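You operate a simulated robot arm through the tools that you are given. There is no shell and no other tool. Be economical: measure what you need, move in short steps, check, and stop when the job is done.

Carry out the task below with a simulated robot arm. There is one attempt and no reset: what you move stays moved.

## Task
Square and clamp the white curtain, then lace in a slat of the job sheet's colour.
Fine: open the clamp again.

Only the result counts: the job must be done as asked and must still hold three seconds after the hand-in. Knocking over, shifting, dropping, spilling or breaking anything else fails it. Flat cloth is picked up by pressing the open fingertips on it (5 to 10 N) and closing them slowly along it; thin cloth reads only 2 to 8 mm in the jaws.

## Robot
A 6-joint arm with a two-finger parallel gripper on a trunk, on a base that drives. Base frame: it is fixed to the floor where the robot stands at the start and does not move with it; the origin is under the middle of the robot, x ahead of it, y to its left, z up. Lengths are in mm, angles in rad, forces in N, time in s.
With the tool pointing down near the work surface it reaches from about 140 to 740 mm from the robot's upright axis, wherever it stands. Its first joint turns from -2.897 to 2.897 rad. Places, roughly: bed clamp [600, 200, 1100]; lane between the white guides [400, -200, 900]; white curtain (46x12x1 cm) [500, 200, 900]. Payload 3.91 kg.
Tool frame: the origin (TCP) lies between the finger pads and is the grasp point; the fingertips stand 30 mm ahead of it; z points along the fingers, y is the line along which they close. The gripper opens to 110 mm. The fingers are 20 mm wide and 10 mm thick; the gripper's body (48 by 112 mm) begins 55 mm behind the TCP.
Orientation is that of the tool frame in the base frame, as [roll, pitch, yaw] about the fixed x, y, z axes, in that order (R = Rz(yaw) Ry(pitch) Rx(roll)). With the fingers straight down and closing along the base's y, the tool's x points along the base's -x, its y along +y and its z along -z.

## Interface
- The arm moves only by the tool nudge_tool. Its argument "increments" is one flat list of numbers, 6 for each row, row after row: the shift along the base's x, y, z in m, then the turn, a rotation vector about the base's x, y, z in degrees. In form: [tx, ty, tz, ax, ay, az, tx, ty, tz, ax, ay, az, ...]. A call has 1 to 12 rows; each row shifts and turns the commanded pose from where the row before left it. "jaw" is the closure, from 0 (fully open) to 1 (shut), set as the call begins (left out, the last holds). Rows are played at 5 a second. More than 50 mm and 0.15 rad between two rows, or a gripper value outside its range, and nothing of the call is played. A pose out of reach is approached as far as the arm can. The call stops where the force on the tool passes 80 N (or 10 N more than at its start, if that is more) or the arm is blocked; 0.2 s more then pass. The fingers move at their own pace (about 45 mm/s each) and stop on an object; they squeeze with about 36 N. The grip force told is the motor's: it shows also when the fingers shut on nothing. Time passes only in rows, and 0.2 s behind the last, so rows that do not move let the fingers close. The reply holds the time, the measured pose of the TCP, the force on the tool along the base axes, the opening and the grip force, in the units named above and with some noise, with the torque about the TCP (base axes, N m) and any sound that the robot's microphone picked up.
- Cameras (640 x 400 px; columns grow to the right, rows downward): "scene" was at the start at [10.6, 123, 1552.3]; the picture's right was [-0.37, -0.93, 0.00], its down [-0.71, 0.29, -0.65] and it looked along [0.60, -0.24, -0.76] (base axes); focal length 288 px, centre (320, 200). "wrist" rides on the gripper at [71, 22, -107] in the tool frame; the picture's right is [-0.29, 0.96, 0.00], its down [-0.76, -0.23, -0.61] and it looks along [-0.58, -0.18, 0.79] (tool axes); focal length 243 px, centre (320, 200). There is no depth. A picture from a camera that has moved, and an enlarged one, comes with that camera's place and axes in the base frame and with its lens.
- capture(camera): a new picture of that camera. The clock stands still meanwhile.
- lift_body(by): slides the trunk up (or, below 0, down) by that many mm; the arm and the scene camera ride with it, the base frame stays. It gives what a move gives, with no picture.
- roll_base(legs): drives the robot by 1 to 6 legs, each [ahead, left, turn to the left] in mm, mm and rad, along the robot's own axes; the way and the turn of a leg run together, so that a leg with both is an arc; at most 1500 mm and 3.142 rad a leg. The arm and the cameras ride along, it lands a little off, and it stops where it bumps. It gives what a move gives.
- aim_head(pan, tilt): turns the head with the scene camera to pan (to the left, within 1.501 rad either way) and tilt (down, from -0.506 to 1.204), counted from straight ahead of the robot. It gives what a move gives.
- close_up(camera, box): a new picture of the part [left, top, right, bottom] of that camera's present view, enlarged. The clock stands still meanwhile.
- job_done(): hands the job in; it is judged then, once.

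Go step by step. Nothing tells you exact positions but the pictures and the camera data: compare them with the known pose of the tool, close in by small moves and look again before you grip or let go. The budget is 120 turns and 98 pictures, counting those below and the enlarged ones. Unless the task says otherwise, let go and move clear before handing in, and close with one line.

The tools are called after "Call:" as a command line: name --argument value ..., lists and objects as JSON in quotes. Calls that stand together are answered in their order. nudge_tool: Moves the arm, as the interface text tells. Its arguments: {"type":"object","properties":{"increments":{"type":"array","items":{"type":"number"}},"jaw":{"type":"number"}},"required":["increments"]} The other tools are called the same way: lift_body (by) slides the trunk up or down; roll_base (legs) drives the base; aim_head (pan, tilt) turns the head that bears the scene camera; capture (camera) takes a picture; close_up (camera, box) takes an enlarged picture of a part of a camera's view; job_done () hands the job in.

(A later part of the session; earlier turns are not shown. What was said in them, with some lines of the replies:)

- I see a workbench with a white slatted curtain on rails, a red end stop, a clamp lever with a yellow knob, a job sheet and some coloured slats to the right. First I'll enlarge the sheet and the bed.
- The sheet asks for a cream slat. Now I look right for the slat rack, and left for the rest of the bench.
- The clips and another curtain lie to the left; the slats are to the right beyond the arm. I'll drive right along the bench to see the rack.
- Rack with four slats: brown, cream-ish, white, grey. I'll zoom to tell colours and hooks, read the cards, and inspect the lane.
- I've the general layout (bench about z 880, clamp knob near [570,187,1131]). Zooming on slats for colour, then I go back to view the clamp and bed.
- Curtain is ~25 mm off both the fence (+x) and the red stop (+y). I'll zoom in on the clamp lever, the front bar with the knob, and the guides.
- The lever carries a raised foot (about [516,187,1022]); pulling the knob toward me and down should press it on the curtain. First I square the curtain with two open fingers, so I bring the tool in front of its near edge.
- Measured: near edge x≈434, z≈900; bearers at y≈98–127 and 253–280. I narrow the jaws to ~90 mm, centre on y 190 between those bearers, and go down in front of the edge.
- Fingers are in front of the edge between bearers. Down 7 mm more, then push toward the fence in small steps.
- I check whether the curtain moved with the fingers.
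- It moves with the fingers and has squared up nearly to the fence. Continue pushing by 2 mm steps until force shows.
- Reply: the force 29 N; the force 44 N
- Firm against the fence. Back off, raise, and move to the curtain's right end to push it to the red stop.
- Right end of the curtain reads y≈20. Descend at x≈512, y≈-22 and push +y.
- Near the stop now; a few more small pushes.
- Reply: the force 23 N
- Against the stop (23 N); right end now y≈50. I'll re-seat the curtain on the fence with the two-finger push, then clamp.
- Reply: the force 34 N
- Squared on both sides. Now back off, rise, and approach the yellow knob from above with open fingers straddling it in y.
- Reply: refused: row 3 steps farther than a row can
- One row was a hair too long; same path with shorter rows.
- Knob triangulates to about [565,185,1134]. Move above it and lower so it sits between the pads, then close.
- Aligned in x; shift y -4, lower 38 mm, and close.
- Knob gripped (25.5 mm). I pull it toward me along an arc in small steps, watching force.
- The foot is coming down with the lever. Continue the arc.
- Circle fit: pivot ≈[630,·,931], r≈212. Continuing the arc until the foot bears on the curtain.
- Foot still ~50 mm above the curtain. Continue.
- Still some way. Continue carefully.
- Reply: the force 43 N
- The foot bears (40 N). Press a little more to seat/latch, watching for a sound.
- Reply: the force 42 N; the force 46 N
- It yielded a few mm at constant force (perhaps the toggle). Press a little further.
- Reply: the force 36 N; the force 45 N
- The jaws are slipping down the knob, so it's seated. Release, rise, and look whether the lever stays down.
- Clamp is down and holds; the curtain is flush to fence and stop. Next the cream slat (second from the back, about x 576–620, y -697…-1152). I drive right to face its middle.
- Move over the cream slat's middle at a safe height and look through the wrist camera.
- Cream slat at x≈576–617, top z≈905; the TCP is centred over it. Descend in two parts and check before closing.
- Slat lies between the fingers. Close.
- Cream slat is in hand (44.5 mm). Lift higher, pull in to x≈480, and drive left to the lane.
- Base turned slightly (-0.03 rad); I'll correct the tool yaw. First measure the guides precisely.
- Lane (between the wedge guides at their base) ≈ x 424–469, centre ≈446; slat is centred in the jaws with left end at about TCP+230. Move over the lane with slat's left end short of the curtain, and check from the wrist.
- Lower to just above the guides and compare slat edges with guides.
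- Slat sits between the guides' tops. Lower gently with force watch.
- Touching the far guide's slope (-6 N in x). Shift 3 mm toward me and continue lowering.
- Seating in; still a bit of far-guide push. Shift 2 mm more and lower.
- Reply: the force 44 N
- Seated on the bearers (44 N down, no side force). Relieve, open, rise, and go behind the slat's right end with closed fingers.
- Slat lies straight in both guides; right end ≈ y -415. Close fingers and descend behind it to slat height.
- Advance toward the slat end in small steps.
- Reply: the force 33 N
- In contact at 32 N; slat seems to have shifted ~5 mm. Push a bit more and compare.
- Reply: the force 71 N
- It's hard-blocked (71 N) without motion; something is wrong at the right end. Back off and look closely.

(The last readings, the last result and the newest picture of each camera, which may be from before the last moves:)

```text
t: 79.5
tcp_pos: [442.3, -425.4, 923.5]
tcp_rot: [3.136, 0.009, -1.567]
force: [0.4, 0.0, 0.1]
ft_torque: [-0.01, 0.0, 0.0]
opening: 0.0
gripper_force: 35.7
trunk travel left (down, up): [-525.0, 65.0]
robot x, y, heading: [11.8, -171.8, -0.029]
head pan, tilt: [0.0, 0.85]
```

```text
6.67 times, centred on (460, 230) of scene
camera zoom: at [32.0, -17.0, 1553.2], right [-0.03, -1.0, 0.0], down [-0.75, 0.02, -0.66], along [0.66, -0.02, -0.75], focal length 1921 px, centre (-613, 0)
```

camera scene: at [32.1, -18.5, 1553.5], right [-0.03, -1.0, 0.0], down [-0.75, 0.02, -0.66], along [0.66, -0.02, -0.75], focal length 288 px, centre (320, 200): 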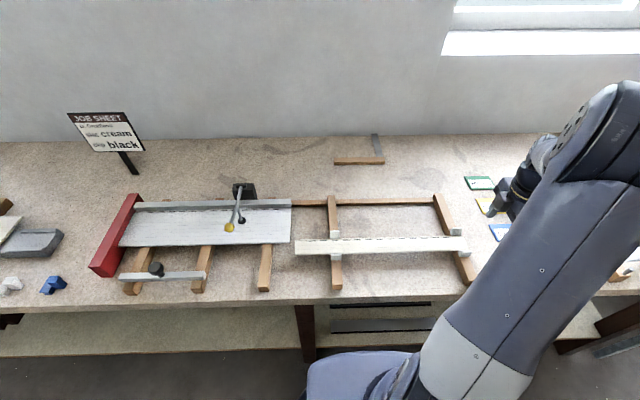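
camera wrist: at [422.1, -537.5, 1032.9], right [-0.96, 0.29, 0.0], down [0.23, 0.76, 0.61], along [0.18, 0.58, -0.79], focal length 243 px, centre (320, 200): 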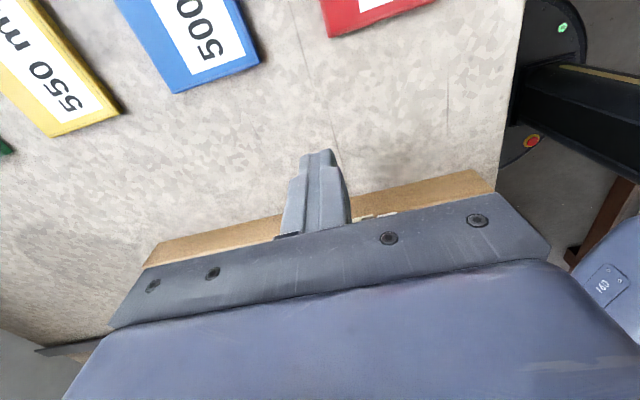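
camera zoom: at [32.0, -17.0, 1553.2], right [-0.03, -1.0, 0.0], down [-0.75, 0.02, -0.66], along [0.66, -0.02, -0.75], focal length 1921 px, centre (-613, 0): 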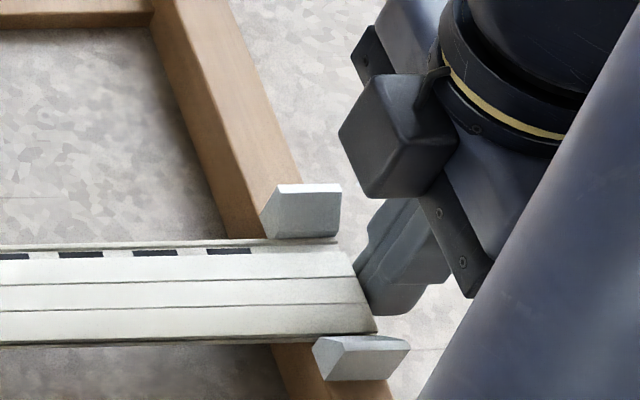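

The slat is higher than I assumed (≈900–910) and the fingertips were hitting the bearer's side, not the slat. Back off, raise the tips to ≈904, and push again.

Call:
nudge_tool --increments '[0, -0.015, 0, 0, 0, 0, 0, 0, 0.007, 0, 0, 0, 0, 0, 0, 0, 0, 0]'

Call:
nudge_tool --increments '[-0.001, 0.01, 0, 0, 0, 0, 0, 0.005, 0, 0, 0, 0, 0, 0.003, 0, 0, 0, 0, 0, 0.003, 0, 0, 0, 0, 0, 0.003, 0, 0, 0, 0]'

Call:
close_up --camera "scene" --box '[420, 200, 500, 260]'

```text
t: 80.3
tcp_pos: [442.6, -443.7, 932.3]
tcp_rot: [3.141, 0.0, -1.568]
force: [-1.0, 0.1, 0.1]
ft_torque: [-0.01, 0.03, 0.0]
opening: 0.1
gripper_force: 35.9
trunk travel left (down, up): [-525.0, 65.0]
robot x, y, heading: [10.3, -170.0, -0.029]
head pan, tilt: [0.0, 0.85]
```

```text
t: 81.5
tcp_pos: [443.6, -420.1, 933.5]
tcp_rot: [3.141, 0.001, -1.568]
force: [0.2, 0.1, 0.6]
ft_torque: [0.01, 0.0, 0.01]
opening: 0.2
gripper_force: 36.3
trunk travel left (down, up): [-525.0, 65.0]
robot x, y, heading: [9.7, -167.9, -0.03]
head pan, tilt: [0.0, 0.85]
```

```text
6.67 times, centred on (460, 230) of scene
camera zoom: at [32.2, -18.2, 1553.5], right [-0.03, -1.0, 0.0], down [-0.75, 0.02, -0.66], along [0.66, -0.02, -0.75], focal length 1921 px, centre (-613, 0)
```

zoom: 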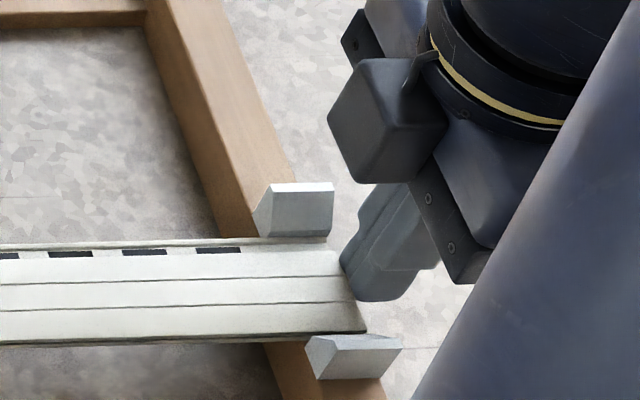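

No force yet; keep advancing in small steps.

Call:
nudge_tool --increments '[0, 0.003, 0, 0, 0, 0, 0, 0.003, 0, 0, 0, 0, 0, 0.004, 0, 0, 0, 0]'

Call:
close_up --camera "scene" --box '[420, 200, 500, 260]'

```text
t: 82.3
tcp_pos: [443.0, -412.1, 933.7]
tcp_rot: [3.141, 0.0, -1.57]
force: [0.0, -0.2, 0.0]
ft_torque: [-0.02, 0.0, 0.02]
opening: 0.2
gripper_force: 36.2
trunk travel left (down, up): [-525.0, 65.0]
robot x, y, heading: [9.8, -171.1, -0.03]
head pan, tilt: [0.0, 0.85]
```

```text
6.67 times, centred on (460, 230) of scene
camera zoom: at [32.2, -18.2, 1553.5], right [-0.03, -1.0, 0.0], down [-0.75, 0.02, -0.66], along [0.66, -0.02, -0.75], focal length 1921 px, centre (-613, 0)
```

zoom: 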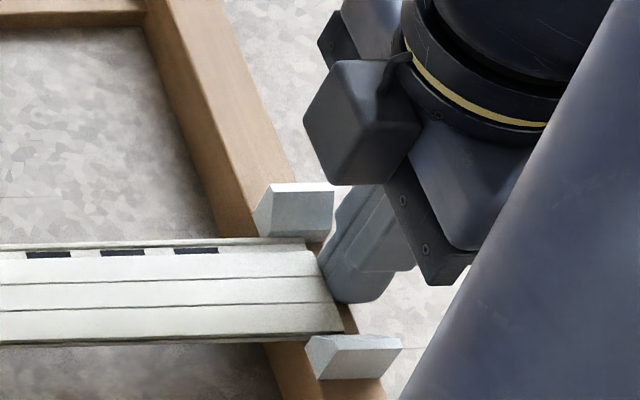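

The slat now slides freely with the finger. Advance 12 mm and look at the entry to the curtain.

Call:
nudge_tool --increments '[0, 0.004, 0, 0, 0, 0, 0, 0.004, 0, 0, 0, 0, 0, 0.004, 0, 0, 0, 0]'

Call:
close_up --camera "scene" --box '[270, 200, 350, 260]'

```text
t: 83.1
tcp_pos: [441.9, -397.7, 932.5]
tcp_rot: [3.141, -0.002, -1.569]
force: [0.3, -0.2, 0.8]
ft_torque: [0.0, 0.0, -0.02]
opening: 0.1
gripper_force: 36.1
trunk travel left (down, up): [-525.0, 65.0]
robot x, y, heading: [12.3, -168.0, -0.029]
head pan, tilt: [0.0, 0.85]
```

```text
6.67 times, centred on (310, 230) of scene
camera zoom: at [32.2, -18.3, 1553.5], right [-0.03, -1.0, 0.0], down [-0.75, 0.02, -0.66], along [0.66, -0.02, -0.75], focal length 1921 px, centre (387, 0)
```

zoom: 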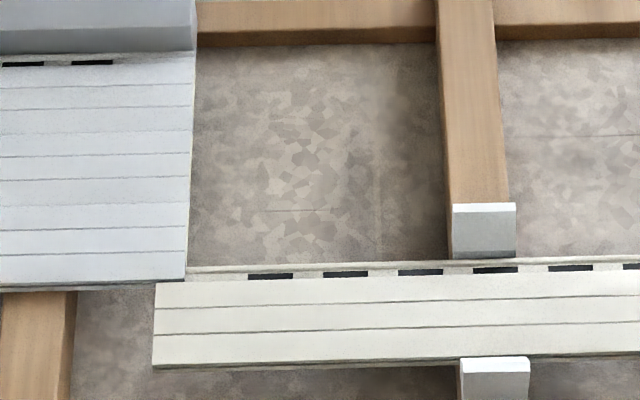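

The slat is entering the curtain's edge cleanly. Push on along +y in short rows, watching forces.

Call:
nudge_tool --increments '[0, 0.01, 0, 0, 0, 0, 0, 0.01, 0, 0, 0, 0, 0, 0.01, 0, 0, 0, 0, 0, 0.01, 0, 0, 0, 0, 0, 0.01, 0, 0, 0, 0, 0, 0.01, 0, 0, 0, 0, 0, 0.01, 0, 0, 0, 0, 0, 0.01, 0, 0, 0, 0, 0, 0.01, 0, 0, 0, 0, 0, 0.01, 0, 0, 0, 0]'

Call:
capture --camera "scene"

```text
t: 85.3
tcp_pos: [442.7, -298.5, 932.1]
tcp_rot: [3.14, 0.001, -1.57]
force: [0.6, -0.2, 0.9]
ft_torque: [0.06, 0.01, 0.04]
opening: 0.1
gripper_force: 35.9
trunk travel left (down, up): [-525.0, 65.0]
robot x, y, heading: [11.6, -169.2, -0.03]
head pan, tilt: [0.0, 0.85]
```

```text
26 pictures are left
camera scene: at [32.2, -18.2, 1553.5], right [-0.03, -1.0, 0.0], down [-0.75, 0.02, -0.66], along [0.66, -0.02, -0.75], focal length 288 px, centre (320, 200)
```

scene: 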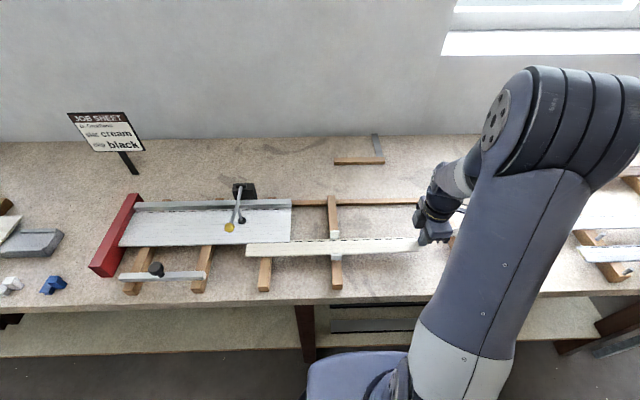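

Sliding freely and laced ~113 mm in. Continue.

Call:
nudge_tool --increments '[0, 0.01, 0, 0, 0, 0, 0, 0.01, 0, 0, 0, 0, 0, 0.01, 0, 0, 0, 0, 0, 0.01, 0, 0, 0, 0, 0, 0.01, 0, 0, 0, 0, 0, 0.01, 0, 0, 0, 0, 0, 0.01, 0, 0, 0, 0, 0, 0.01, 0, 0, 0, 0, 0, 0.01, 0, 0, 0, 0, 0, 0.01, 0, 0, 0, 0, 0, 0.01, 0, 0, 0, 0, 0, 0.01, 0, 0, 0, 0]'

Call:
close_up --camera "scene" --box '[180, 180, 420, 300]'

```text
t: 87.9
tcp_pos: [443.3, -179.3, 930.9]
tcp_rot: [-3.14, -0.001, -1.568]
force: [-0.5, 0.4, 0.5]
ft_torque: [0.03, -0.01, 0.0]
opening: 0.0
gripper_force: 36.4
trunk travel left (down, up): [-525.0, 65.0]
robot x, y, heading: [11.3, -171.1, -0.027]
head pan, tilt: [0.0, 0.85]
```

```text
2.67 times, centred on (300, 240) of scene
camera zoom: at [32.2, -18.1, 1553.5], right [-0.03, -1.0, 0.0], down [-0.75, 0.02, -0.66], along [0.66, -0.02, -0.75], focal length 768 px, centre (373, 93)
```

zoom: 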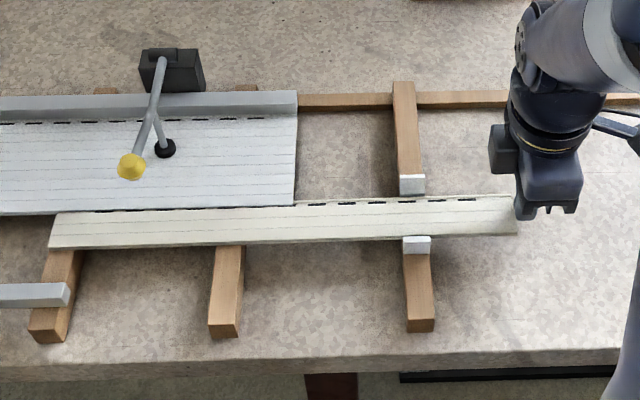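

Going well. Raise 1.5 mm for clearance over the bearer and continue.

Call:
nudge_tool --increments '[0, 0.01, 0.0015, 0, 0, 0, 0, 0.01, 0, 0, 0, 0, 0, 0.01, 0, 0, 0, 0, 0, 0.01, 0, 0, 0, 0, 0, 0.01, 0, 0, 0, 0, 0, 0.01, 0, 0, 0, 0, 0, 0.01, 0, 0, 0, 0, 0, 0.01, 0, 0, 0, 0, 0, 0.01, 0, 0, 0, 0, 0, 0.01, 0, 0, 0, 0, 0, 0.01, 0, 0, 0, 0, 0, 0.01, 0, 0, 0, 0]'

Call:
close_up --camera "scene" --box '[90, 180, 370, 300]'

```text
t: 90.5
tcp_pos: [442.4, -58.8, 933.6]
tcp_rot: [3.14, 0.0, -1.568]
force: [-0.4, -0.4, 0.8]
ft_torque: [0.0, -0.03, -0.01]
opening: 0.0
gripper_force: 36.2
trunk travel left (down, up): [-525.0, 65.0]
robot x, y, heading: [11.1, -173.2, -0.028]
head pan, tilt: [0.0, 0.85]
```

```text
2.29 times, centred on (230, 240) of scene
camera zoom: at [32.2, -18.1, 1553.5], right [-0.03, -1.0, 0.0], down [-0.75, 0.02, -0.66], along [0.66, -0.02, -0.75], focal length 659 px, centre (526, 109)
```

zoom: 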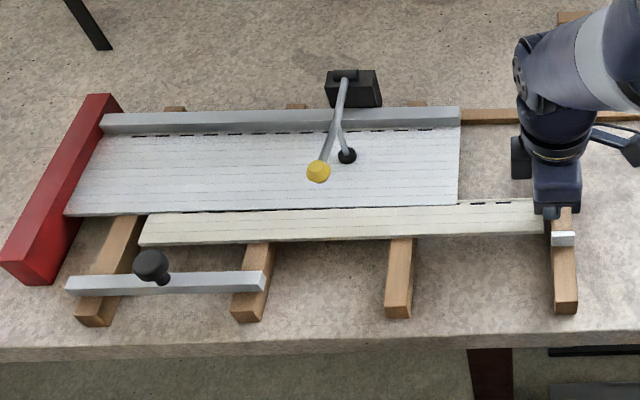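

About 100 mm to go. Push 80 mm, then small steps to the stop.

Call:
nudge_tool --increments '[0, 0.008, 0, 0, 0, 0, 0, 0.008, 0, 0, 0, 0, 0, 0.008, 0, 0, 0, 0, 0, 0.008, 0, 0, 0, 0, 0, 0.008, 0, 0, 0, 0, 0, 0.008, 0, 0, 0, 0, 0, 0.008, 0, 0, 0, 0, 0, 0.008, 0, 0, 0, 0, 0, 0.008, 0, 0, 0, 0, 0, 0.008, 0, 0, 0, 0]'

Call:
nudge_tool --increments '[0, 0.004, 0, 0, 0, 0, 0, 0.003, 0, 0, 0, 0, 0, 0.003, 0, 0, 0, 0]'

Call:
close_up --camera "scene" --box '[90, 180, 370, 300]'

```text
t: 92.7
tcp_pos: [443.0, 22.1, 933.0]
tcp_rot: [3.141, 0.001, -1.571]
force: [-0.2, 0.5, 0.4]
ft_torque: [0.02, 0.0, 0.02]
opening: 0.0
gripper_force: 36.4
trunk travel left (down, up): [-525.0, 65.0]
robot x, y, heading: [12.5, -171.4, -0.028]
head pan, tilt: [0.0, 0.85]
```

```text
t: 93.5
tcp_pos: [443.9, 30.5, 935.3]
tcp_rot: [3.14, 0.002, -1.569]
force: [-0.2, 0.7, 1.1]
ft_torque: [0.02, 0.01, -0.05]
opening: 0.0
gripper_force: 35.9
trunk travel left (down, up): [-525.0, 65.0]
robot x, y, heading: [10.2, -168.5, -0.03]
head pan, tilt: [0.0, 0.85]
```

```text
2.29 times, centred on (230, 240) of scene
camera zoom: at [32.2, -18.1, 1553.5], right [-0.03, -1.0, 0.0], down [-0.75, 0.02, -0.66], along [0.66, -0.02, -0.75], focal length 659 px, centre (526, 109)
```

zoom: 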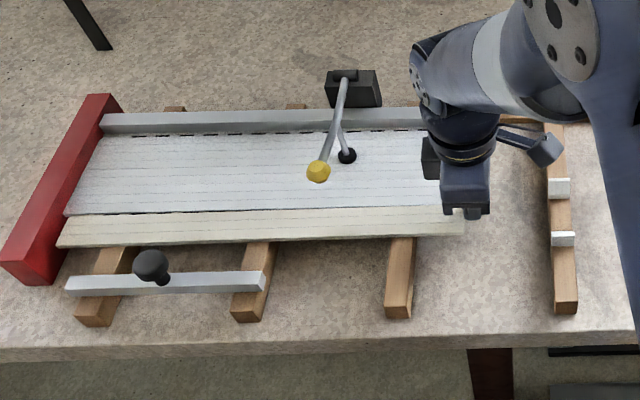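

Call:
nudge_tool --increments '[0, 0.003, 0, 0, 0, 0, 0, 0.002, 0, 0, 0, 0]'

Call:
nudge_tool --increments '[0, 0.002, 0, 0, 0, 0, 0, 0.002, 0, 0, 0, 0]'

Call:
nudge_tool --increments '[0, 0.002, 0, 0, 0, 0, 0, 0.001, 0, 0, 0, 0]'

Call:
close_up --camera "scene" --box '[90, 200, 190, 275]'

```text
t: 94.1
tcp_pos: [442.0, 35.5, 935.1]
tcp_rot: [3.141, 0.0, -1.571]
force: [0.0, -0.3, -0.2]
ft_torque: [-0.02, 0.02, 0.0]
opening: 0.1
gripper_force: 36.0
trunk travel left (down, up): [-525.0, 65.0]
robot x, y, heading: [8.7, -170.0, -0.029]
head pan, tilt: [0.0, 0.85]
```

```text
t: 94.7
tcp_pos: [442.6, 40.5, 934.1]
tcp_rot: [-3.141, 0.001, -1.57]
force: [-0.2, 0.1, 0.3]
ft_torque: [0.02, 0.0, -0.03]
opening: 0.1
gripper_force: 36.3
trunk travel left (down, up): [-525.0, 65.0]
robot x, y, heading: [12.7, -170.9, -0.025]
head pan, tilt: [0.0, 0.85]
```

```text
t: 95.3
tcp_pos: [443.0, 40.2, 933.6]
tcp_rot: [3.139, -0.003, -1.571]
force: [-0.1, -12.4, -0.3]
ft_torque: [-0.3, 0.0, -0.01]
opening: 0.1
gripper_force: 36.1
trunk travel left (down, up): [-525.0, 65.0]
robot x, y, heading: [8.4, -168.6, -0.036]
head pan, tilt: [0.0, 0.85]
```

```text
5.33 times, centred on (140, 238) of scene
camera zoom: at [32.2, -19.7, 1553.6], right [-0.03, -1.0, 0.0], down [-0.75, 0.02, -0.66], along [0.66, -0.02, -0.75], focal length 1537 px, centre (1280, 0)
```

zoom: 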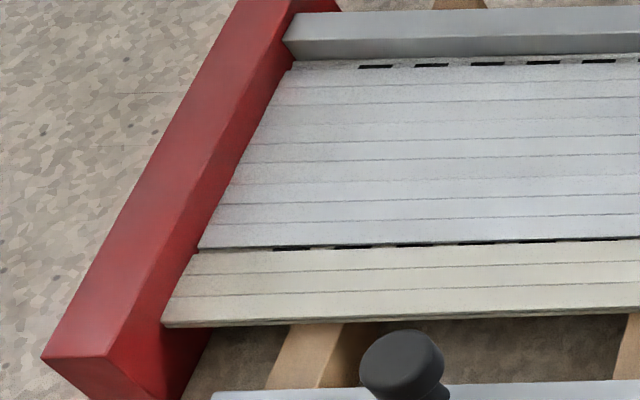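

Slat is flush with the stop (12 N). Back away, rise, turn the jaws back, and drive left to open the clamp.

Call:
nudge_tool --increments '[0, -0.015, 0, 0, 0, 0, 0, -0.02, 0, 0, 0, 0, 0, -0.02, 0.04, 0, 0, 0, 0, -0.01, 0.045, 0, 0, 0, 0, -0.01, 0.045, 0, 0, 0, -0.04, -0.02, 0, 0, 0, 0, -0.04, -0.02, 0, 0, 0, 0]'

Call:
nudge_tool --increments '[0, 0, 0, 0, 0, -8, 0, 0, 0, 0, 0, -8, 0, 0, 0, 0, 0, -8, 0, 0, 0, 0, 0, -8, 0, 0, 0, 0, 0, -8, 0, 0, 0, 0, 0, -8, 0, 0, 0, 0, 0, -8, 0, 0, 0, 0, 0, -8, 0, 0, 0, 0, 0, -8, 0, 0, 0, 0, 0, -8, 0, 0, 0, 0, 0, -8, 0, 0, 0, 0, 0, -2]' --jaw 0.4

Call:
roll_base --legs '[[0, 180, 0.03]]'

Call:
capture --camera "scene"

```text
t: 96.9
tcp_pos: [361.5, -71.7, 1063.8]
tcp_rot: [3.141, 0.0, -1.57]
force: [-0.3, 0.2, -0.6]
ft_torque: [-0.01, 0.02, 0.02]
opening: 0.0
gripper_force: 35.7
trunk travel left (down, up): [-525.0, 65.0]
robot x, y, heading: [12.5, -170.4, -0.03]
head pan, tilt: [0.0, 0.85]
```

```text
t: 99.5
tcp_pos: [362.5, -71.4, 1064.2]
tcp_rot: [3.14, 0.001, 3.14]
force: [0.6, -0.1, -0.4]
ft_torque: [0.02, 0.03, 0.0]
opening: 66.2
gripper_force: 0.1
trunk travel left (down, up): [-525.0, 65.0]
robot x, y, heading: [13.3, -167.6, -0.029]
head pan, tilt: [0.0, 0.85]
```

```text
t: 101.0
tcp_pos: [362.3, 121.3, 1063.3]
tcp_rot: [3.141, 0.0, -3.11]
force: [-0.6, 0.0, -0.3]
ft_torque: [-0.01, 0.0, -0.02]
opening: 65.8
gripper_force: 0.1
trunk travel left (down, up): [-525.0, 65.0]
robot x, y, heading: [14.7, 15.0, 0.002]
head pan, tilt: [0.0, 0.85]
```

```text
21 pictures are left
camera scene: at [30.3, 165.6, 1553.5], right [0.0, -1.0, 0.0], down [-0.75, 0.0, -0.66], along [0.66, 0.0, -0.75], focal length 288 px, centre (320, 200)
```

scene: 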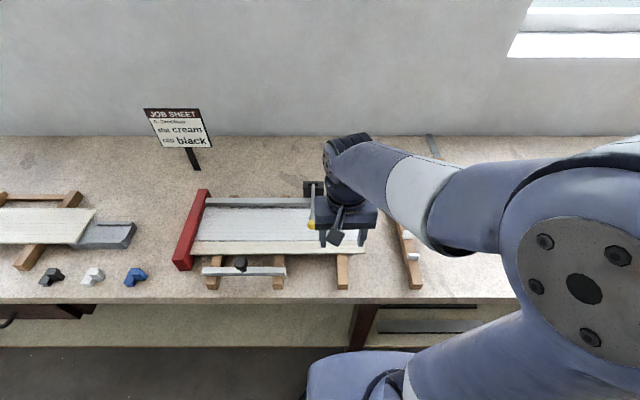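

Correct yaw, go above the knob (≈[430,186,985]) and look.

Call:
nudge_tool --increments '[0.03, 0.032, 0, 0, 0, -1.8, 0.036, 0.033, 0, 0, 0, 0, 0, 0, -0.025, 0, 0, 0]'

Call:
capture --camera "wrist"

```text
t: 101.8
tcp_pos: [430.5, 185.9, 1038.3]
tcp_rot: [-3.14, 0.0, 3.141]
force: [-0.3, 0.4, -0.6]
ft_torque: [0.01, 0.0, 0.0]
opening: 65.7
gripper_force: 0.1
trunk travel left (down, up): [-525.0, 65.0]
robot x, y, heading: [12.4, 15.3, 0.001]
head pan, tilt: [0.0, 0.85]
```

```text
20 pictures are left
camera wrist: at [360.8, 206.8, 1143.8], right [0.29, 0.96, 0.0], down [0.76, -0.23, 0.61], along [0.58, -0.18, -0.79], focal length 243 px, centre (320, 200)
```

wrist: 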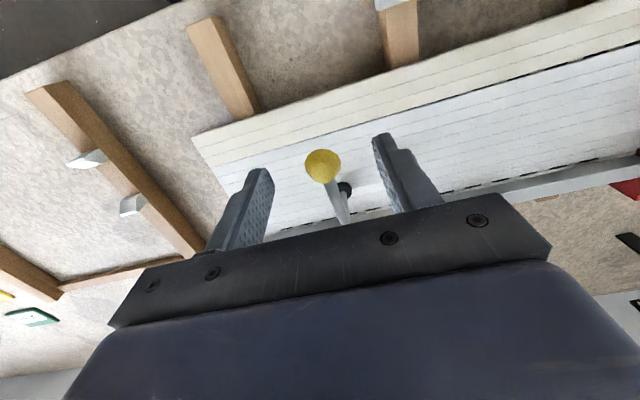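

Triangulation puts the knob at ≈[433,185,1010], with the foot on the curtain at [525,185,916]. Lower onto the knob and grip it.

Call:
nudge_tool --increments '[0.003, -0.001, -0.015, 0, 0, 0, 0, 0, -0.014, 0, 0, 0]'

Call:
nudge_tool --increments '[0, 0, 0, 0, 0, 0, 0, 0, 0, 0, 0, 0, 0, 0, 0, 0, 0, 0, 0, 0, 0, 0, 0, 0]' --jaw 1

Call:
capture --camera "wrist"

```text
t: 102.4
tcp_pos: [431.7, 183.5, 1010.5]
tcp_rot: [-3.141, -0.001, 3.141]
force: [-0.4, 0.5, 0.0]
ft_torque: [0.0, 0.0, 0.01]
opening: 65.7
gripper_force: 0.1
trunk travel left (down, up): [-525.0, 65.0]
robot x, y, heading: [13.6, 16.1, 0.003]
head pan, tilt: [0.0, 0.85]
```

```text
t: 103.4
tcp_pos: [432.0, 186.2, 1010.1]
tcp_rot: [-3.141, 0.001, -3.141]
force: [-1.0, 6.7, -0.9]
ft_torque: [0.14, 0.1, 0.08]
opening: 25.2
gripper_force: 45.4
trunk travel left (down, up): [-525.0, 65.0]
robot x, y, heading: [14.0, 12.8, 0.0]
head pan, tilt: [0.0, 0.85]
```

```text
19 pictures are left
camera wrist: at [361.4, 205.9, 1116.0], right [0.29, 0.96, 0.0], down [0.76, -0.23, 0.61], along [0.58, -0.18, -0.79], focal length 243 px, centre (320, 200)
```

wrist: 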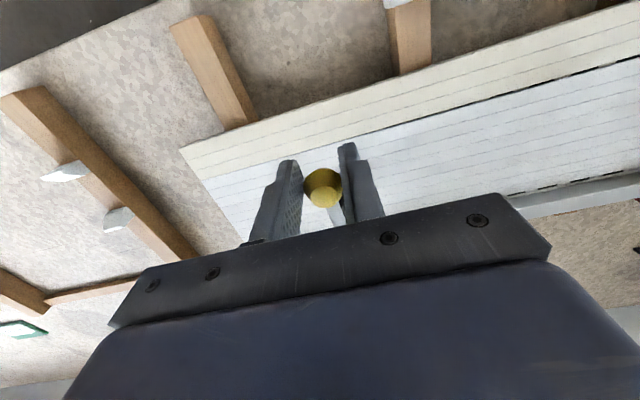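

Gripped. Lift along the reverse arc.

Call:
nudge_tool --increments '[0.0015, 0, 0.006, 0, 0, 0, 0.002, 0, 0.006, 0, 0, 0, 0.003, 0, 0.007, 0, 0, 0, 0.0035, 0, 0.007, 0, 0, 0]'

Call:
nudge_tool --increments '[0.004, 0, 0.007, 0, 0, 0, 0.004, 0, 0.007, 0, 0, 0, 0.005, 0, 0.0068, 0, 0, 0, 0.005, 0, 0.0063, 0, 0, 0, 0.005, 0, 0.006, 0, 0, 0]'

```text
t: 104.4
tcp_pos: [438.9, 184.9, 1035.7]
tcp_rot: [-3.14, -0.003, 3.14]
force: [-19.1, 6.4, -4.3]
ft_torque: [0.13, 1.49, 0.1]
opening: 25.6
gripper_force: 45.0
trunk travel left (down, up): [-525.0, 65.0]
robot x, y, heading: [10.7, 13.9, 0.005]
head pan, tilt: [0.0, 0.85]
```

```text
t: 105.6
tcp_pos: [459.9, 186.1, 1070.7]
tcp_rot: [3.141, 0.001, 3.139]
force: [-29.6, 3.6, 10.8]
ft_torque: [0.07, 1.14, -0.04]
opening: 25.3
gripper_force: 45.3
trunk travel left (down, up): [-525.0, 65.0]
robot x, y, heading: [15.0, 14.7, -0.006]
head pan, tilt: [0.0, 0.85]
```

Force says the true arc lies slightly further out; adjust and continue.

Call:
nudge_tool --increments '[0.002, 0, 0.0075, 0, 0, 0, 0.0045, 0, 0.007, 0, 0, 0, 0.005, 0, 0.0063, 0, 0, 0, 0.0055, 0, 0.006, 0, 0, 0]'

Call:
nudge_tool --increments '[0.006, 0, 0.005, 0, 0, 0, 0.006, 0, 0.005, 0, 0, 0, 0.006, 0, 0.0047, 0, 0, 0, 0.0065, 0, 0.0043, 0, 0, 0]'

Call:
nudge_tool --increments '[0.0065, 0, 0.004, 0, 0, 0, 0.0065, 0, 0.0038, 0, 0, 0, 0.007, 0, 0.0033, 0, 0, 0, 0.007, 0, 0.003, 0, 0, 0]'

Call:
capture --camera "wrist"

```text
t: 106.6
tcp_pos: [481.0, 185.7, 1096.5]
tcp_rot: [-3.141, 0.002, -3.14]
force: [-5.3, 5.3, -6.5]
ft_torque: [0.11, 1.21, -0.01]
opening: 25.5
gripper_force: 44.6
trunk travel left (down, up): [-525.0, 65.0]
robot x, y, heading: [14.7, 12.9, -0.0]
head pan, tilt: [0.0, 0.85]
```

```text
t: 107.6
tcp_pos: [504.5, 184.8, 1116.7]
tcp_rot: [3.14, -0.001, 3.139]
force: [-12.5, 1.8, 1.2]
ft_torque: [0.0, 1.36, -0.06]
opening: 25.4
gripper_force: 45.2
trunk travel left (down, up): [-525.0, 65.0]
robot x, y, heading: [14.2, 11.4, -0.005]
head pan, tilt: [0.0, 0.85]
```

```text
t: 108.6
tcp_pos: [529.9, 185.4, 1130.5]
tcp_rot: [3.141, 0.002, 3.141]
force: [-16.0, 0.4, 13.0]
ft_torque: [0.0, 1.33, 0.0]
opening: 25.5
gripper_force: 44.7
trunk travel left (down, up): [-525.0, 65.0]
robot x, y, heading: [13.5, 11.8, -0.001]
head pan, tilt: [0.0, 0.85]
```

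```text
18 pictures are left
camera wrist: at [458.5, 206.0, 1236.1], right [0.29, 0.96, 0.0], down [0.76, -0.23, 0.61], along [0.58, -0.18, -0.79], focal length 243 px, centre (320, 200)
```

wrist: 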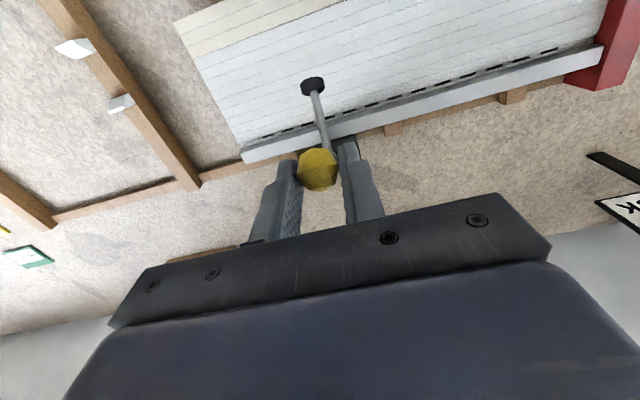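

Foot is well up. Continue to the original open position.

Call:
nudge_tool --increments '[0.0065, 0, 0.0035, 0, 0, 0, 0.007, 0, 0.003, 0, 0, 0, 0.007, 0, 0.0022, 0, 0, 0, 0.007, 0, 0.0018, 0, 0, 0, 0.007, 0, 0.001, 0, 0, 0]'

Call:
capture --camera "wrist"

```text
t: 109.8
tcp_pos: [564.8, 185.8, 1142.3]
tcp_rot: [3.141, 0.0, 3.141]
force: [-9.3, 9.1, 4.2]
ft_torque: [0.2, 1.31, -0.01]
opening: 25.6
gripper_force: 44.8
trunk travel left (down, up): [-525.0, 65.0]
robot x, y, heading: [14.7, 15.4, -0.001]
head pan, tilt: [0.0, 0.85]
```

```text
17 pictures are left
camera wrist: at [494.1, 205.9, 1247.2], right [0.29, 0.96, 0.0], down [0.76, -0.23, 0.61], along [0.58, -0.18, -0.79], focal length 243 px, centre (320, 200)
```

wrist: 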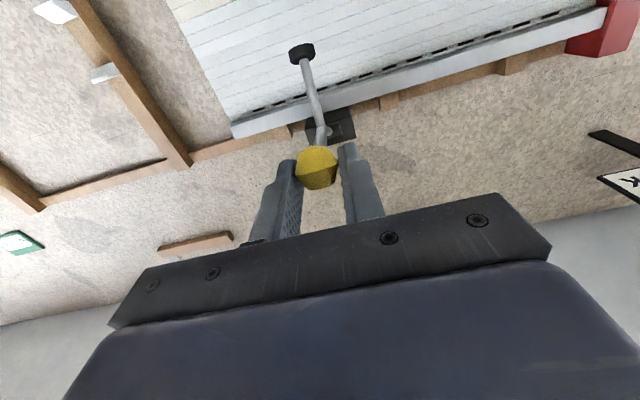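

Nearly identical to the start view. A last few mm until its stop, then release and back off upward.

Call:
nudge_tool --increments '[0.003, 0, 0.0003, 0, 0, 0, 0.003, 0, 0, 0, 0, 0]'

Call:
nudge_tool --increments '[0, 0, 0, 0, 0, 0, 0, 0, 0, 0, 0, 0, 0, 0, 0.03, 0, 0, 0, 0, 0, 0.04, 0, 0, 0, -0.05, 0, 0, 0, 0, 0, -0.05, 0, 0, 0, 0, 0, -0.05, -0.02, 0, 0, 0, 0, -0.03, -0.035, 0, 0, 0, 0, 0, -0.05, 0, 0, 0, 0, 0, -0.05, 0, 0, 0, 0, 0, -0.05, 0, 0, 0, 0]' --jaw 0.4

Call:
capture --camera "scene"

```text
t: 110.4
tcp_pos: [570.7, 185.1, 1141.4]
tcp_rot: [-3.14, 0.002, -3.14]
force: [-10.3, 11.3, 11.0]
ft_torque: [0.15, 1.38, -0.07]
opening: 25.4
gripper_force: 45.2
trunk travel left (down, up): [-525.0, 65.0]
robot x, y, heading: [12.4, 13.9, -0.0]
head pan, tilt: [0.0, 0.85]
```

```text
refused: row 7 steps farther than a row can; nothing moved
```

```text
16 pictures are left
camera scene: at [28.1, 166.8, 1553.5], right [0.0, -1.0, 0.0], down [-0.75, 0.0, -0.66], along [0.66, 0.0, -0.75], focal length 288 px, centre (320, 200)
```

scene: 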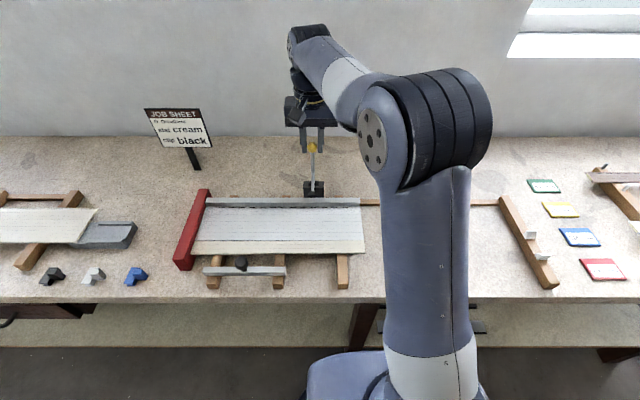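

Lever is fully up. Release and retreat with shorter rows.

Call:
nudge_tool --increments '[0, 0, 0, 0, 0, 0, 0, 0, 0, 0, 0, 0, 0, 0, 0.03, 0, 0, 0, 0, 0, 0.04, 0, 0, 0, -0.045, 0, 0, 0, 0, 0, -0.045, 0, 0, 0, 0, 0, -0.04, -0.02, 0, 0, 0, 0, -0.03, -0.035, 0, 0, 0, 0, 0, -0.048, 0, 0, 0, 0, 0, -0.048, 0, 0, 0, 0, 0, -0.048, 0, 0, 0, 0]' --jaw 0.4

Call:
capture --camera "scene"

Call:
close_up --camera "scene" --box '[160, 130, 400, 300]'

```text
t: 112.8
tcp_pos: [412.7, -15.7, 1208.1]
tcp_rot: [3.141, 0.0, 3.14]
force: [1.1, -0.2, -0.4]
ft_torque: [0.02, 0.02, 0.02]
opening: 65.9
gripper_force: 0.1
trunk travel left (down, up): [-525.0, 65.0]
robot x, y, heading: [13.9, 14.6, -0.003]
head pan, tilt: [0.0, 0.85]
```

```text
15 pictures are left
camera scene: at [30.2, 165.2, 1553.5], right [0.0, -1.0, 0.0], down [-0.75, 0.0, -0.66], along [0.66, 0.0, -0.75], focal length 288 px, centre (320, 200)
```

scene: 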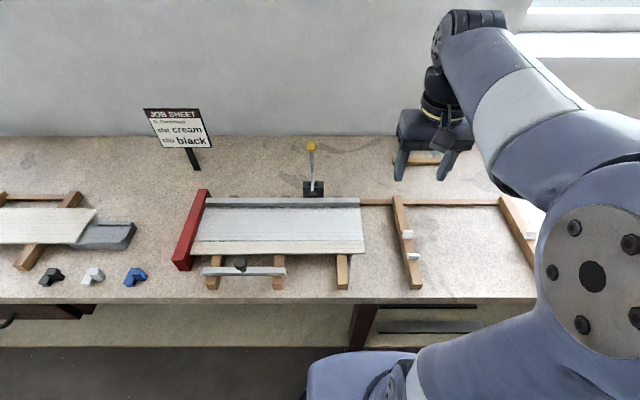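

```text
2.35 times, centred on (280, 215) of scene
camera zoom: at [30.2, 165.2, 1553.5], right [0.0, -1.0, 0.0], down [-0.75, 0.0, -0.66], along [0.66, 0.0, -0.75], focal length 678 px, centre (414, 165)
```

zoom: 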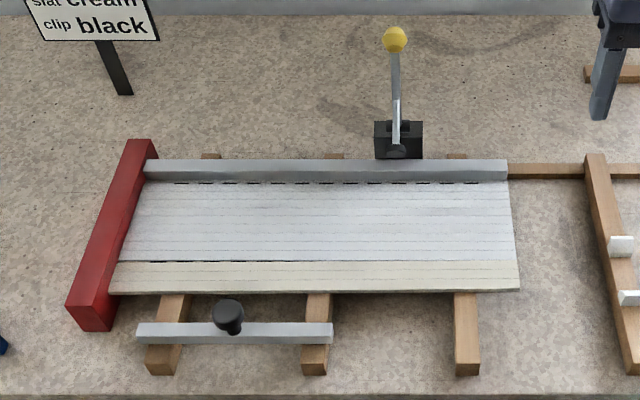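

Clamp open and stays up. I check the joint closely for seating.

Call:
close_up --camera "scene" --box '[180, 190, 280, 265]'

Call:
close_up --camera "scene" --box '[280, 190, 380, 265]'

```text
5.33 times, centred on (230, 228) of scene
camera zoom: at [30.2, 165.2, 1553.5], right [0.0, -1.0, 0.0], down [-0.75, 0.0, -0.66], along [0.66, 0.0, -0.75], focal length 1537 px, centre (800, 53)
```

zoom: 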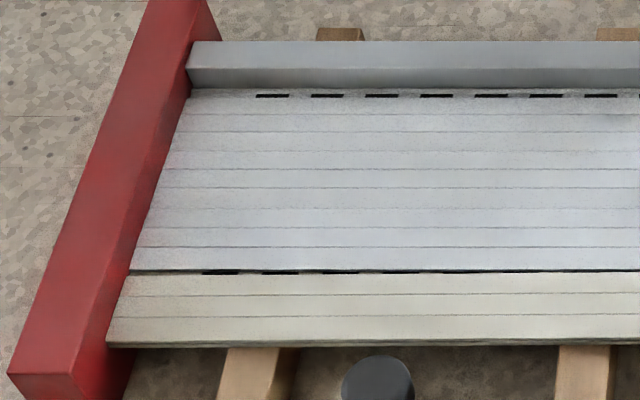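

```text
5.33 times, centred on (330, 228) of scene
camera zoom: at [30.2, 165.2, 1553.5], right [0.0, -1.0, 0.0], down [-0.75, 0.0, -0.66], along [0.66, 0.0, -0.75], focal length 1537 px, centre (267, 53)
```

zoom: 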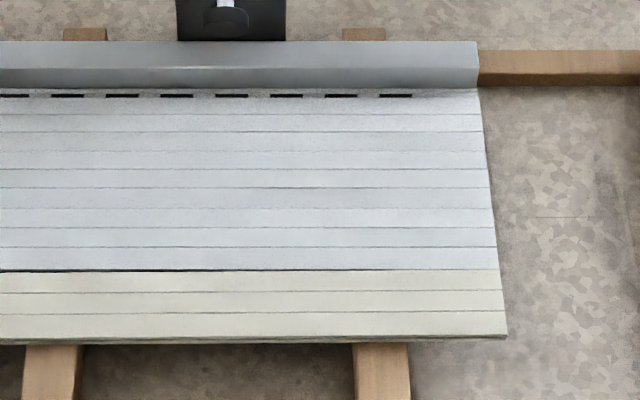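

Slat is fully in and flush at both ends, but its left end hangs ~4 mm loose in the joint. I'll nudge that end gently toward the curtain with closed fingers at y≈470, clear of the front bar.

Call:
nudge_tool --increments '[-0.003, 0.044, 0, 0, 0, 0, -0.003, 0.044, 0, 0, 0, 0, -0.003, 0.044, 0, 0, 0, 0, -0.003, 0.044, 0, 0, 0, 0, -0.003, 0.044, 0, 0, 0, 0, -0.003, 0.044, 0, 0, 0, 0, -0.003, 0.044, 0, 0, 0, 0, -0.003, 0.044, 0, 0, 0, 0, -0.003, 0.044, 0, 0, 0, 0, -0.003, 0.044, 0, 0, 0, 0, 0, 0.044, 0, 0, 0, 0]' --jaw 1

Call:
nudge_tool --increments '[0, 0, -0.048, 0, 0, 0, 0, 0, -0.048, 0, 0, 0, 0, 0, -0.048, 0, 0, 0, 0, 0, -0.048, 0, 0, 0, 0, 0, -0.03, 0, 0, 0]'

Call:
capture --camera "wrist"

Call:
close_up --camera "scene" --box '[140, 180, 300, 300]'

```text
t: 115.2
tcp_pos: [380.1, 464.5, 1212.5]
tcp_rot: [3.142, 0.0, 3.139]
force: [-0.2, -0.3, 0.3]
ft_torque: [-0.01, -0.01, -0.02]
opening: 0.0
gripper_force: 36.1
trunk travel left (down, up): [-525.0, 65.0]
robot x, y, heading: [10.0, 12.9, 0.0]
head pan, tilt: [0.0, 0.85]
```

```text
t: 116.4
tcp_pos: [386.0, 469.9, 988.1]
tcp_rot: [3.141, -0.001, 3.141]
force: [-0.4, 0.4, 0.2]
ft_torque: [-0.01, 0.01, 0.02]
opening: 0.0
gripper_force: 36.4
trunk travel left (down, up): [-525.0, 65.0]
robot x, y, heading: [12.4, 14.9, -0.004]
head pan, tilt: [0.0, 0.85]
```

```text
11 pictures are left
camera wrist: at [314.3, 490.8, 1095.0], right [0.29, 0.96, 0.0], down [0.76, -0.23, 0.61], along [0.58, -0.18, -0.79], focal length 243 px, centre (320, 200)
```

wrist: 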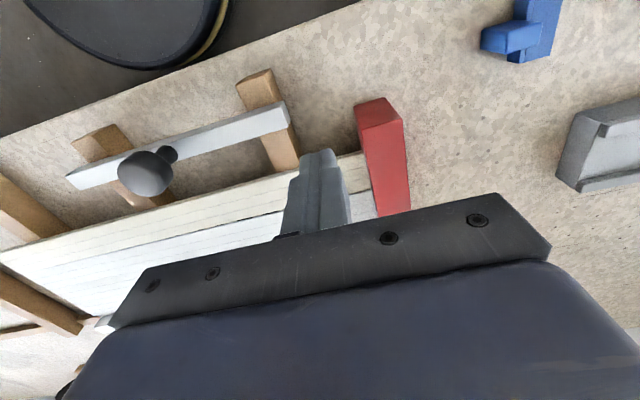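

```text
3.33 times, centred on (220, 240) of scene
camera zoom: at [30.4, 165.6, 1553.5], right [0.0, -1.0, 0.0], down [-0.75, 0.0, -0.66], along [0.66, 0.0, -0.75], focal length 961 px, centre (653, 67)
```

zoom: 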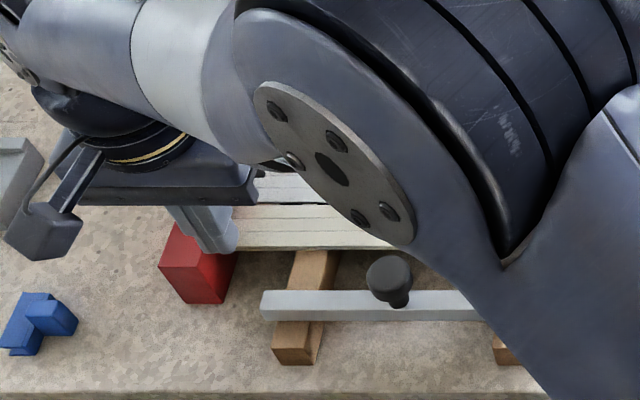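

Clear of bar (y<452) and stop (y≥500). Descend to slat height and nudge gently +x.

Call:
nudge_tool --increments '[0, 0, -0.03, 0, 0, 0, 0, 0, -0.024, 0, 0, 0, 0.005, 0, 0, 0, 0, 0, 0.004, 0, 0, 0, 0, 0]'

Call:
nudge_tool --increments '[0.002, 0, 0, 0, 0, 0, 0.002, 0, 0, 0, 0, 0]'

Call:
nudge_tool --increments '[0.002, 0, 0, 0, 0, 0, 0.001, 0, 0, 0, 0, 0]'

```text
t: 117.4
tcp_pos: [392.7, 469.0, 933.8]
tcp_rot: [3.141, 0.0, -3.141]
force: [0.3, 0.4, 0.2]
ft_torque: [0.01, 0.03, 0.04]
opening: 0.1
gripper_force: 35.5
trunk travel left (down, up): [-525.0, 65.0]
robot x, y, heading: [9.9, 12.3, 0.0]
head pan, tilt: [0.0, 0.85]
```

```text
t: 118.0
tcp_pos: [397.3, 469.4, 935.4]
tcp_rot: [3.141, 0.0, 3.142]
force: [0.7, 0.3, -0.4]
ft_torque: [0.02, 0.0, -0.01]
opening: 0.0
gripper_force: 36.0
trunk travel left (down, up): [-525.0, 65.0]
robot x, y, heading: [12.7, 15.3, -0.0]
head pan, tilt: [0.0, 0.85]
```

```text
t: 118.6
tcp_pos: [398.8, 469.9, 935.1]
tcp_rot: [-3.141, 0.001, -3.141]
force: [-0.1, 0.8, 1.1]
ft_torque: [-0.03, 0.04, 0.01]
opening: 0.0
gripper_force: 36.0
trunk travel left (down, up): [-525.0, 65.0]
robot x, y, heading: [13.4, 13.5, 0.0]
head pan, tilt: [0.0, 0.85]
```

Call:
nudge_tool --increments '[0.002, 0, -0.001, 0, 0, 0, 0.002, 0, 0, 0, 0, 0]'

Call:
nudge_tool --increments '[0.002, 0, 0, 0, 0, 0, 0.001, 0, 0, 0, 0, 0]'

Call:
close_up --camera "wrist" --box '[120, 60, 440, 260]'

```text
t: 119.2
tcp_pos: [402.9, 470.0, 934.1]
tcp_rot: [-3.141, -0.001, -3.141]
force: [-0.4, 0.2, 0.5]
ft_torque: [-0.01, -0.02, 0.0]
opening: 0.0
gripper_force: 36.0
trunk travel left (down, up): [-525.0, 65.0]
robot x, y, heading: [16.8, 12.2, -0.005]
head pan, tilt: [0.0, 0.85]
```

```text
t: 119.8
tcp_pos: [405.7, 469.6, 933.1]
tcp_rot: [3.14, -0.001, -3.141]
force: [0.1, -0.5, 1.0]
ft_torque: [0.0, 0.02, 0.0]
opening: 0.0
gripper_force: 36.2
trunk travel left (down, up): [-525.0, 65.0]
robot x, y, heading: [8.6, 9.3, 0.0]
head pan, tilt: [0.0, 0.85]
```

```text
2.00 times, centred on (280, 160) of wrist
camera zoom: at [334.9, 490.3, 1039.8], right [0.29, 0.96, 0.0], down [0.76, -0.23, 0.61], along [0.58, -0.18, -0.79], focal length 485 px, centre (400, 280)
```

zoom: 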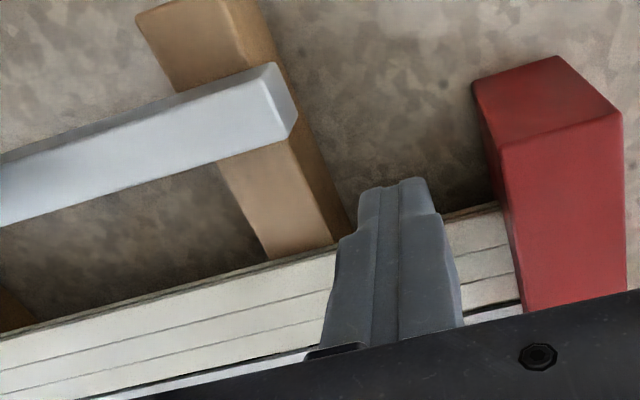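

Call:
nudge_tool --increments '[0.002, 0, 0, 0, 0, 0, 0.001, 0, 0, 0, 0, 0]'

Call:
nudge_tool --increments '[0.002, 0, 0, 0, 0, 0, 0.001, 0, 0, 0, 0, 0]'

Call:
close_up --camera "wrist" --box '[120, 60, 440, 260]'

```text
t: 120.4
tcp_pos: [407.9, 470.7, 933.8]
tcp_rot: [-3.14, 0.001, -3.142]
force: [0.0, -0.1, -0.3]
ft_torque: [0.0, -0.01, -0.01]
opening: 0.2
gripper_force: 36.0
trunk travel left (down, up): [-525.0, 65.0]
robot x, y, heading: [13.4, 12.5, -0.002]
head pan, tilt: [0.0, 0.85]
```

```text
t: 121.0
tcp_pos: [408.9, 468.9, 935.0]
tcp_rot: [-3.14, -0.003, 3.14]
force: [-15.6, -0.6, 1.6]
ft_torque: [-0.03, 0.37, -0.02]
opening: 0.2
gripper_force: 36.1
trunk travel left (down, up): [-525.0, 65.0]
robot x, y, heading: [10.6, 10.8, 0.0]
head pan, tilt: [0.0, 0.85]
```

```text
2.00 times, centred on (280, 160) of wrist
camera zoom: at [338.8, 490.4, 1040.2], right [0.29, 0.96, 0.0], down [0.76, -0.23, 0.61], along [0.58, -0.18, -0.8], focal length 485 px, centre (400, 280)
```

zoom: 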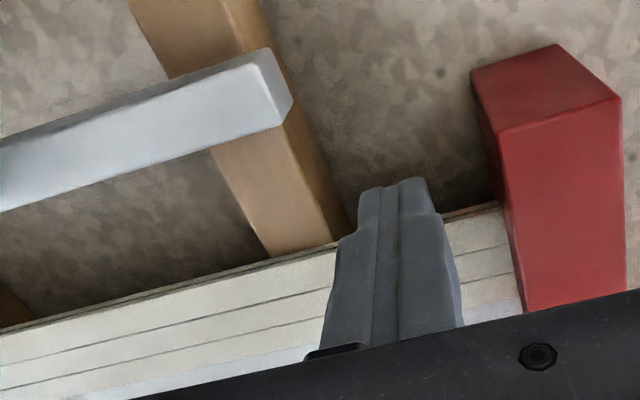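

The gap is closed (15 N against the joint). Back off, rise, retreat and take a final look.

Call:
nudge_tool --increments '[-0.01, 0, 0, 0, 0, 0, -0.012, 0, 0, 0, 0, 0, 0, 0, 0.045, 0, 0, 0, 0, 0, 0.045, 0, 0, 0, 0, 0, 0.045, 0, 0, 0, 0, 0, 0.045, 0, 0, 0, 0, 0, 0.045, 0, 0, 0]'

Call:
nudge_tool --increments '[0, -0.048, 0, 0, 0, 0, 0, -0.048, 0, 0, 0, 0, 0, -0.048, 0, 0, 0, 0, 0, -0.048, 0, 0, 0, 0, 0, -0.048, 0, 0, 0, 0, 0, -0.048, 0, 0, 0, 0, 0, -0.048, 0, 0, 0, 0, 0, -0.048, 0, 0, 0, 0, 0, -0.048, 0, 0, 0, 0, 0, -0.048, 0, 0, 0, 0, 0, -0.048, 0, 0, 0, 0]'

Call:
close_up --camera "scene" --box '[160, 130, 400, 300]'

Call:
close_up --camera "scene" --box '[180, 190, 280, 265]'

```text
t: 122.6
tcp_pos: [388.0, 470.1, 1160.0]
tcp_rot: [3.141, 0.001, 3.141]
force: [-0.6, 0.4, -0.8]
ft_torque: [0.02, -0.01, -0.02]
opening: 0.1
gripper_force: 36.4
trunk travel left (down, up): [-525.0, 65.0]
robot x, y, heading: [14.9, 17.1, 0.001]
head pan, tilt: [0.0, 0.85]
```

```text
t: 125.0
tcp_pos: [394.0, -63.1, 1156.2]
tcp_rot: [3.141, 0.0, 3.141]
force: [0.8, 0.5, 0.1]
ft_torque: [-0.01, -0.03, -0.02]
opening: 0.0
gripper_force: 35.7
trunk travel left (down, up): [-525.0, 65.0]
robot x, y, heading: [11.9, 12.9, 0.003]
head pan, tilt: [0.0, 0.85]
```

```text
2.35 times, centred on (280, 215) of scene
camera zoom: at [30.4, 165.1, 1553.5], right [0.0, -1.0, 0.0], down [-0.75, 0.0, -0.66], along [0.66, 0.0, -0.75], focal length 678 px, centre (414, 165)
```

zoom: 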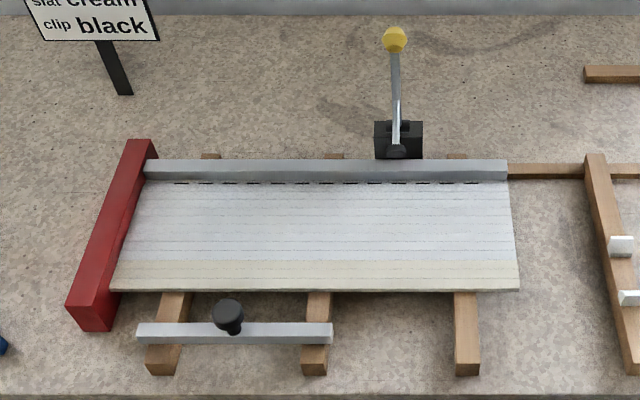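

```text
5.33 times, centred on (230, 228) of scene
camera zoom: at [30.4, 165.1, 1553.5], right [0.0, -1.0, 0.0], down [-0.75, 0.0, -0.66], along [0.66, 0.0, -0.75], focal length 1537 px, centre (800, 53)
```

zoom: 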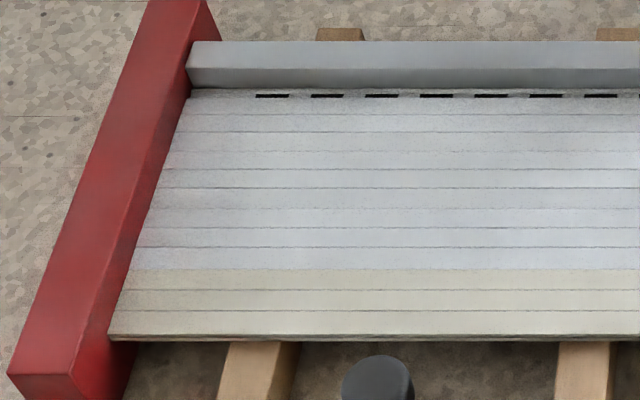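

The cream slat is tight and parallel along the whole edge. The curtain is square against the fence and stop, the clamp is open, and the arm is clear, so I'm handing in.

Call:
job_done

```text
The job is handed in.
```

The white curtain was squared against the fence and red stop and clamped, the cream slat was laced in flush along its near edge, and the clamp is open again.
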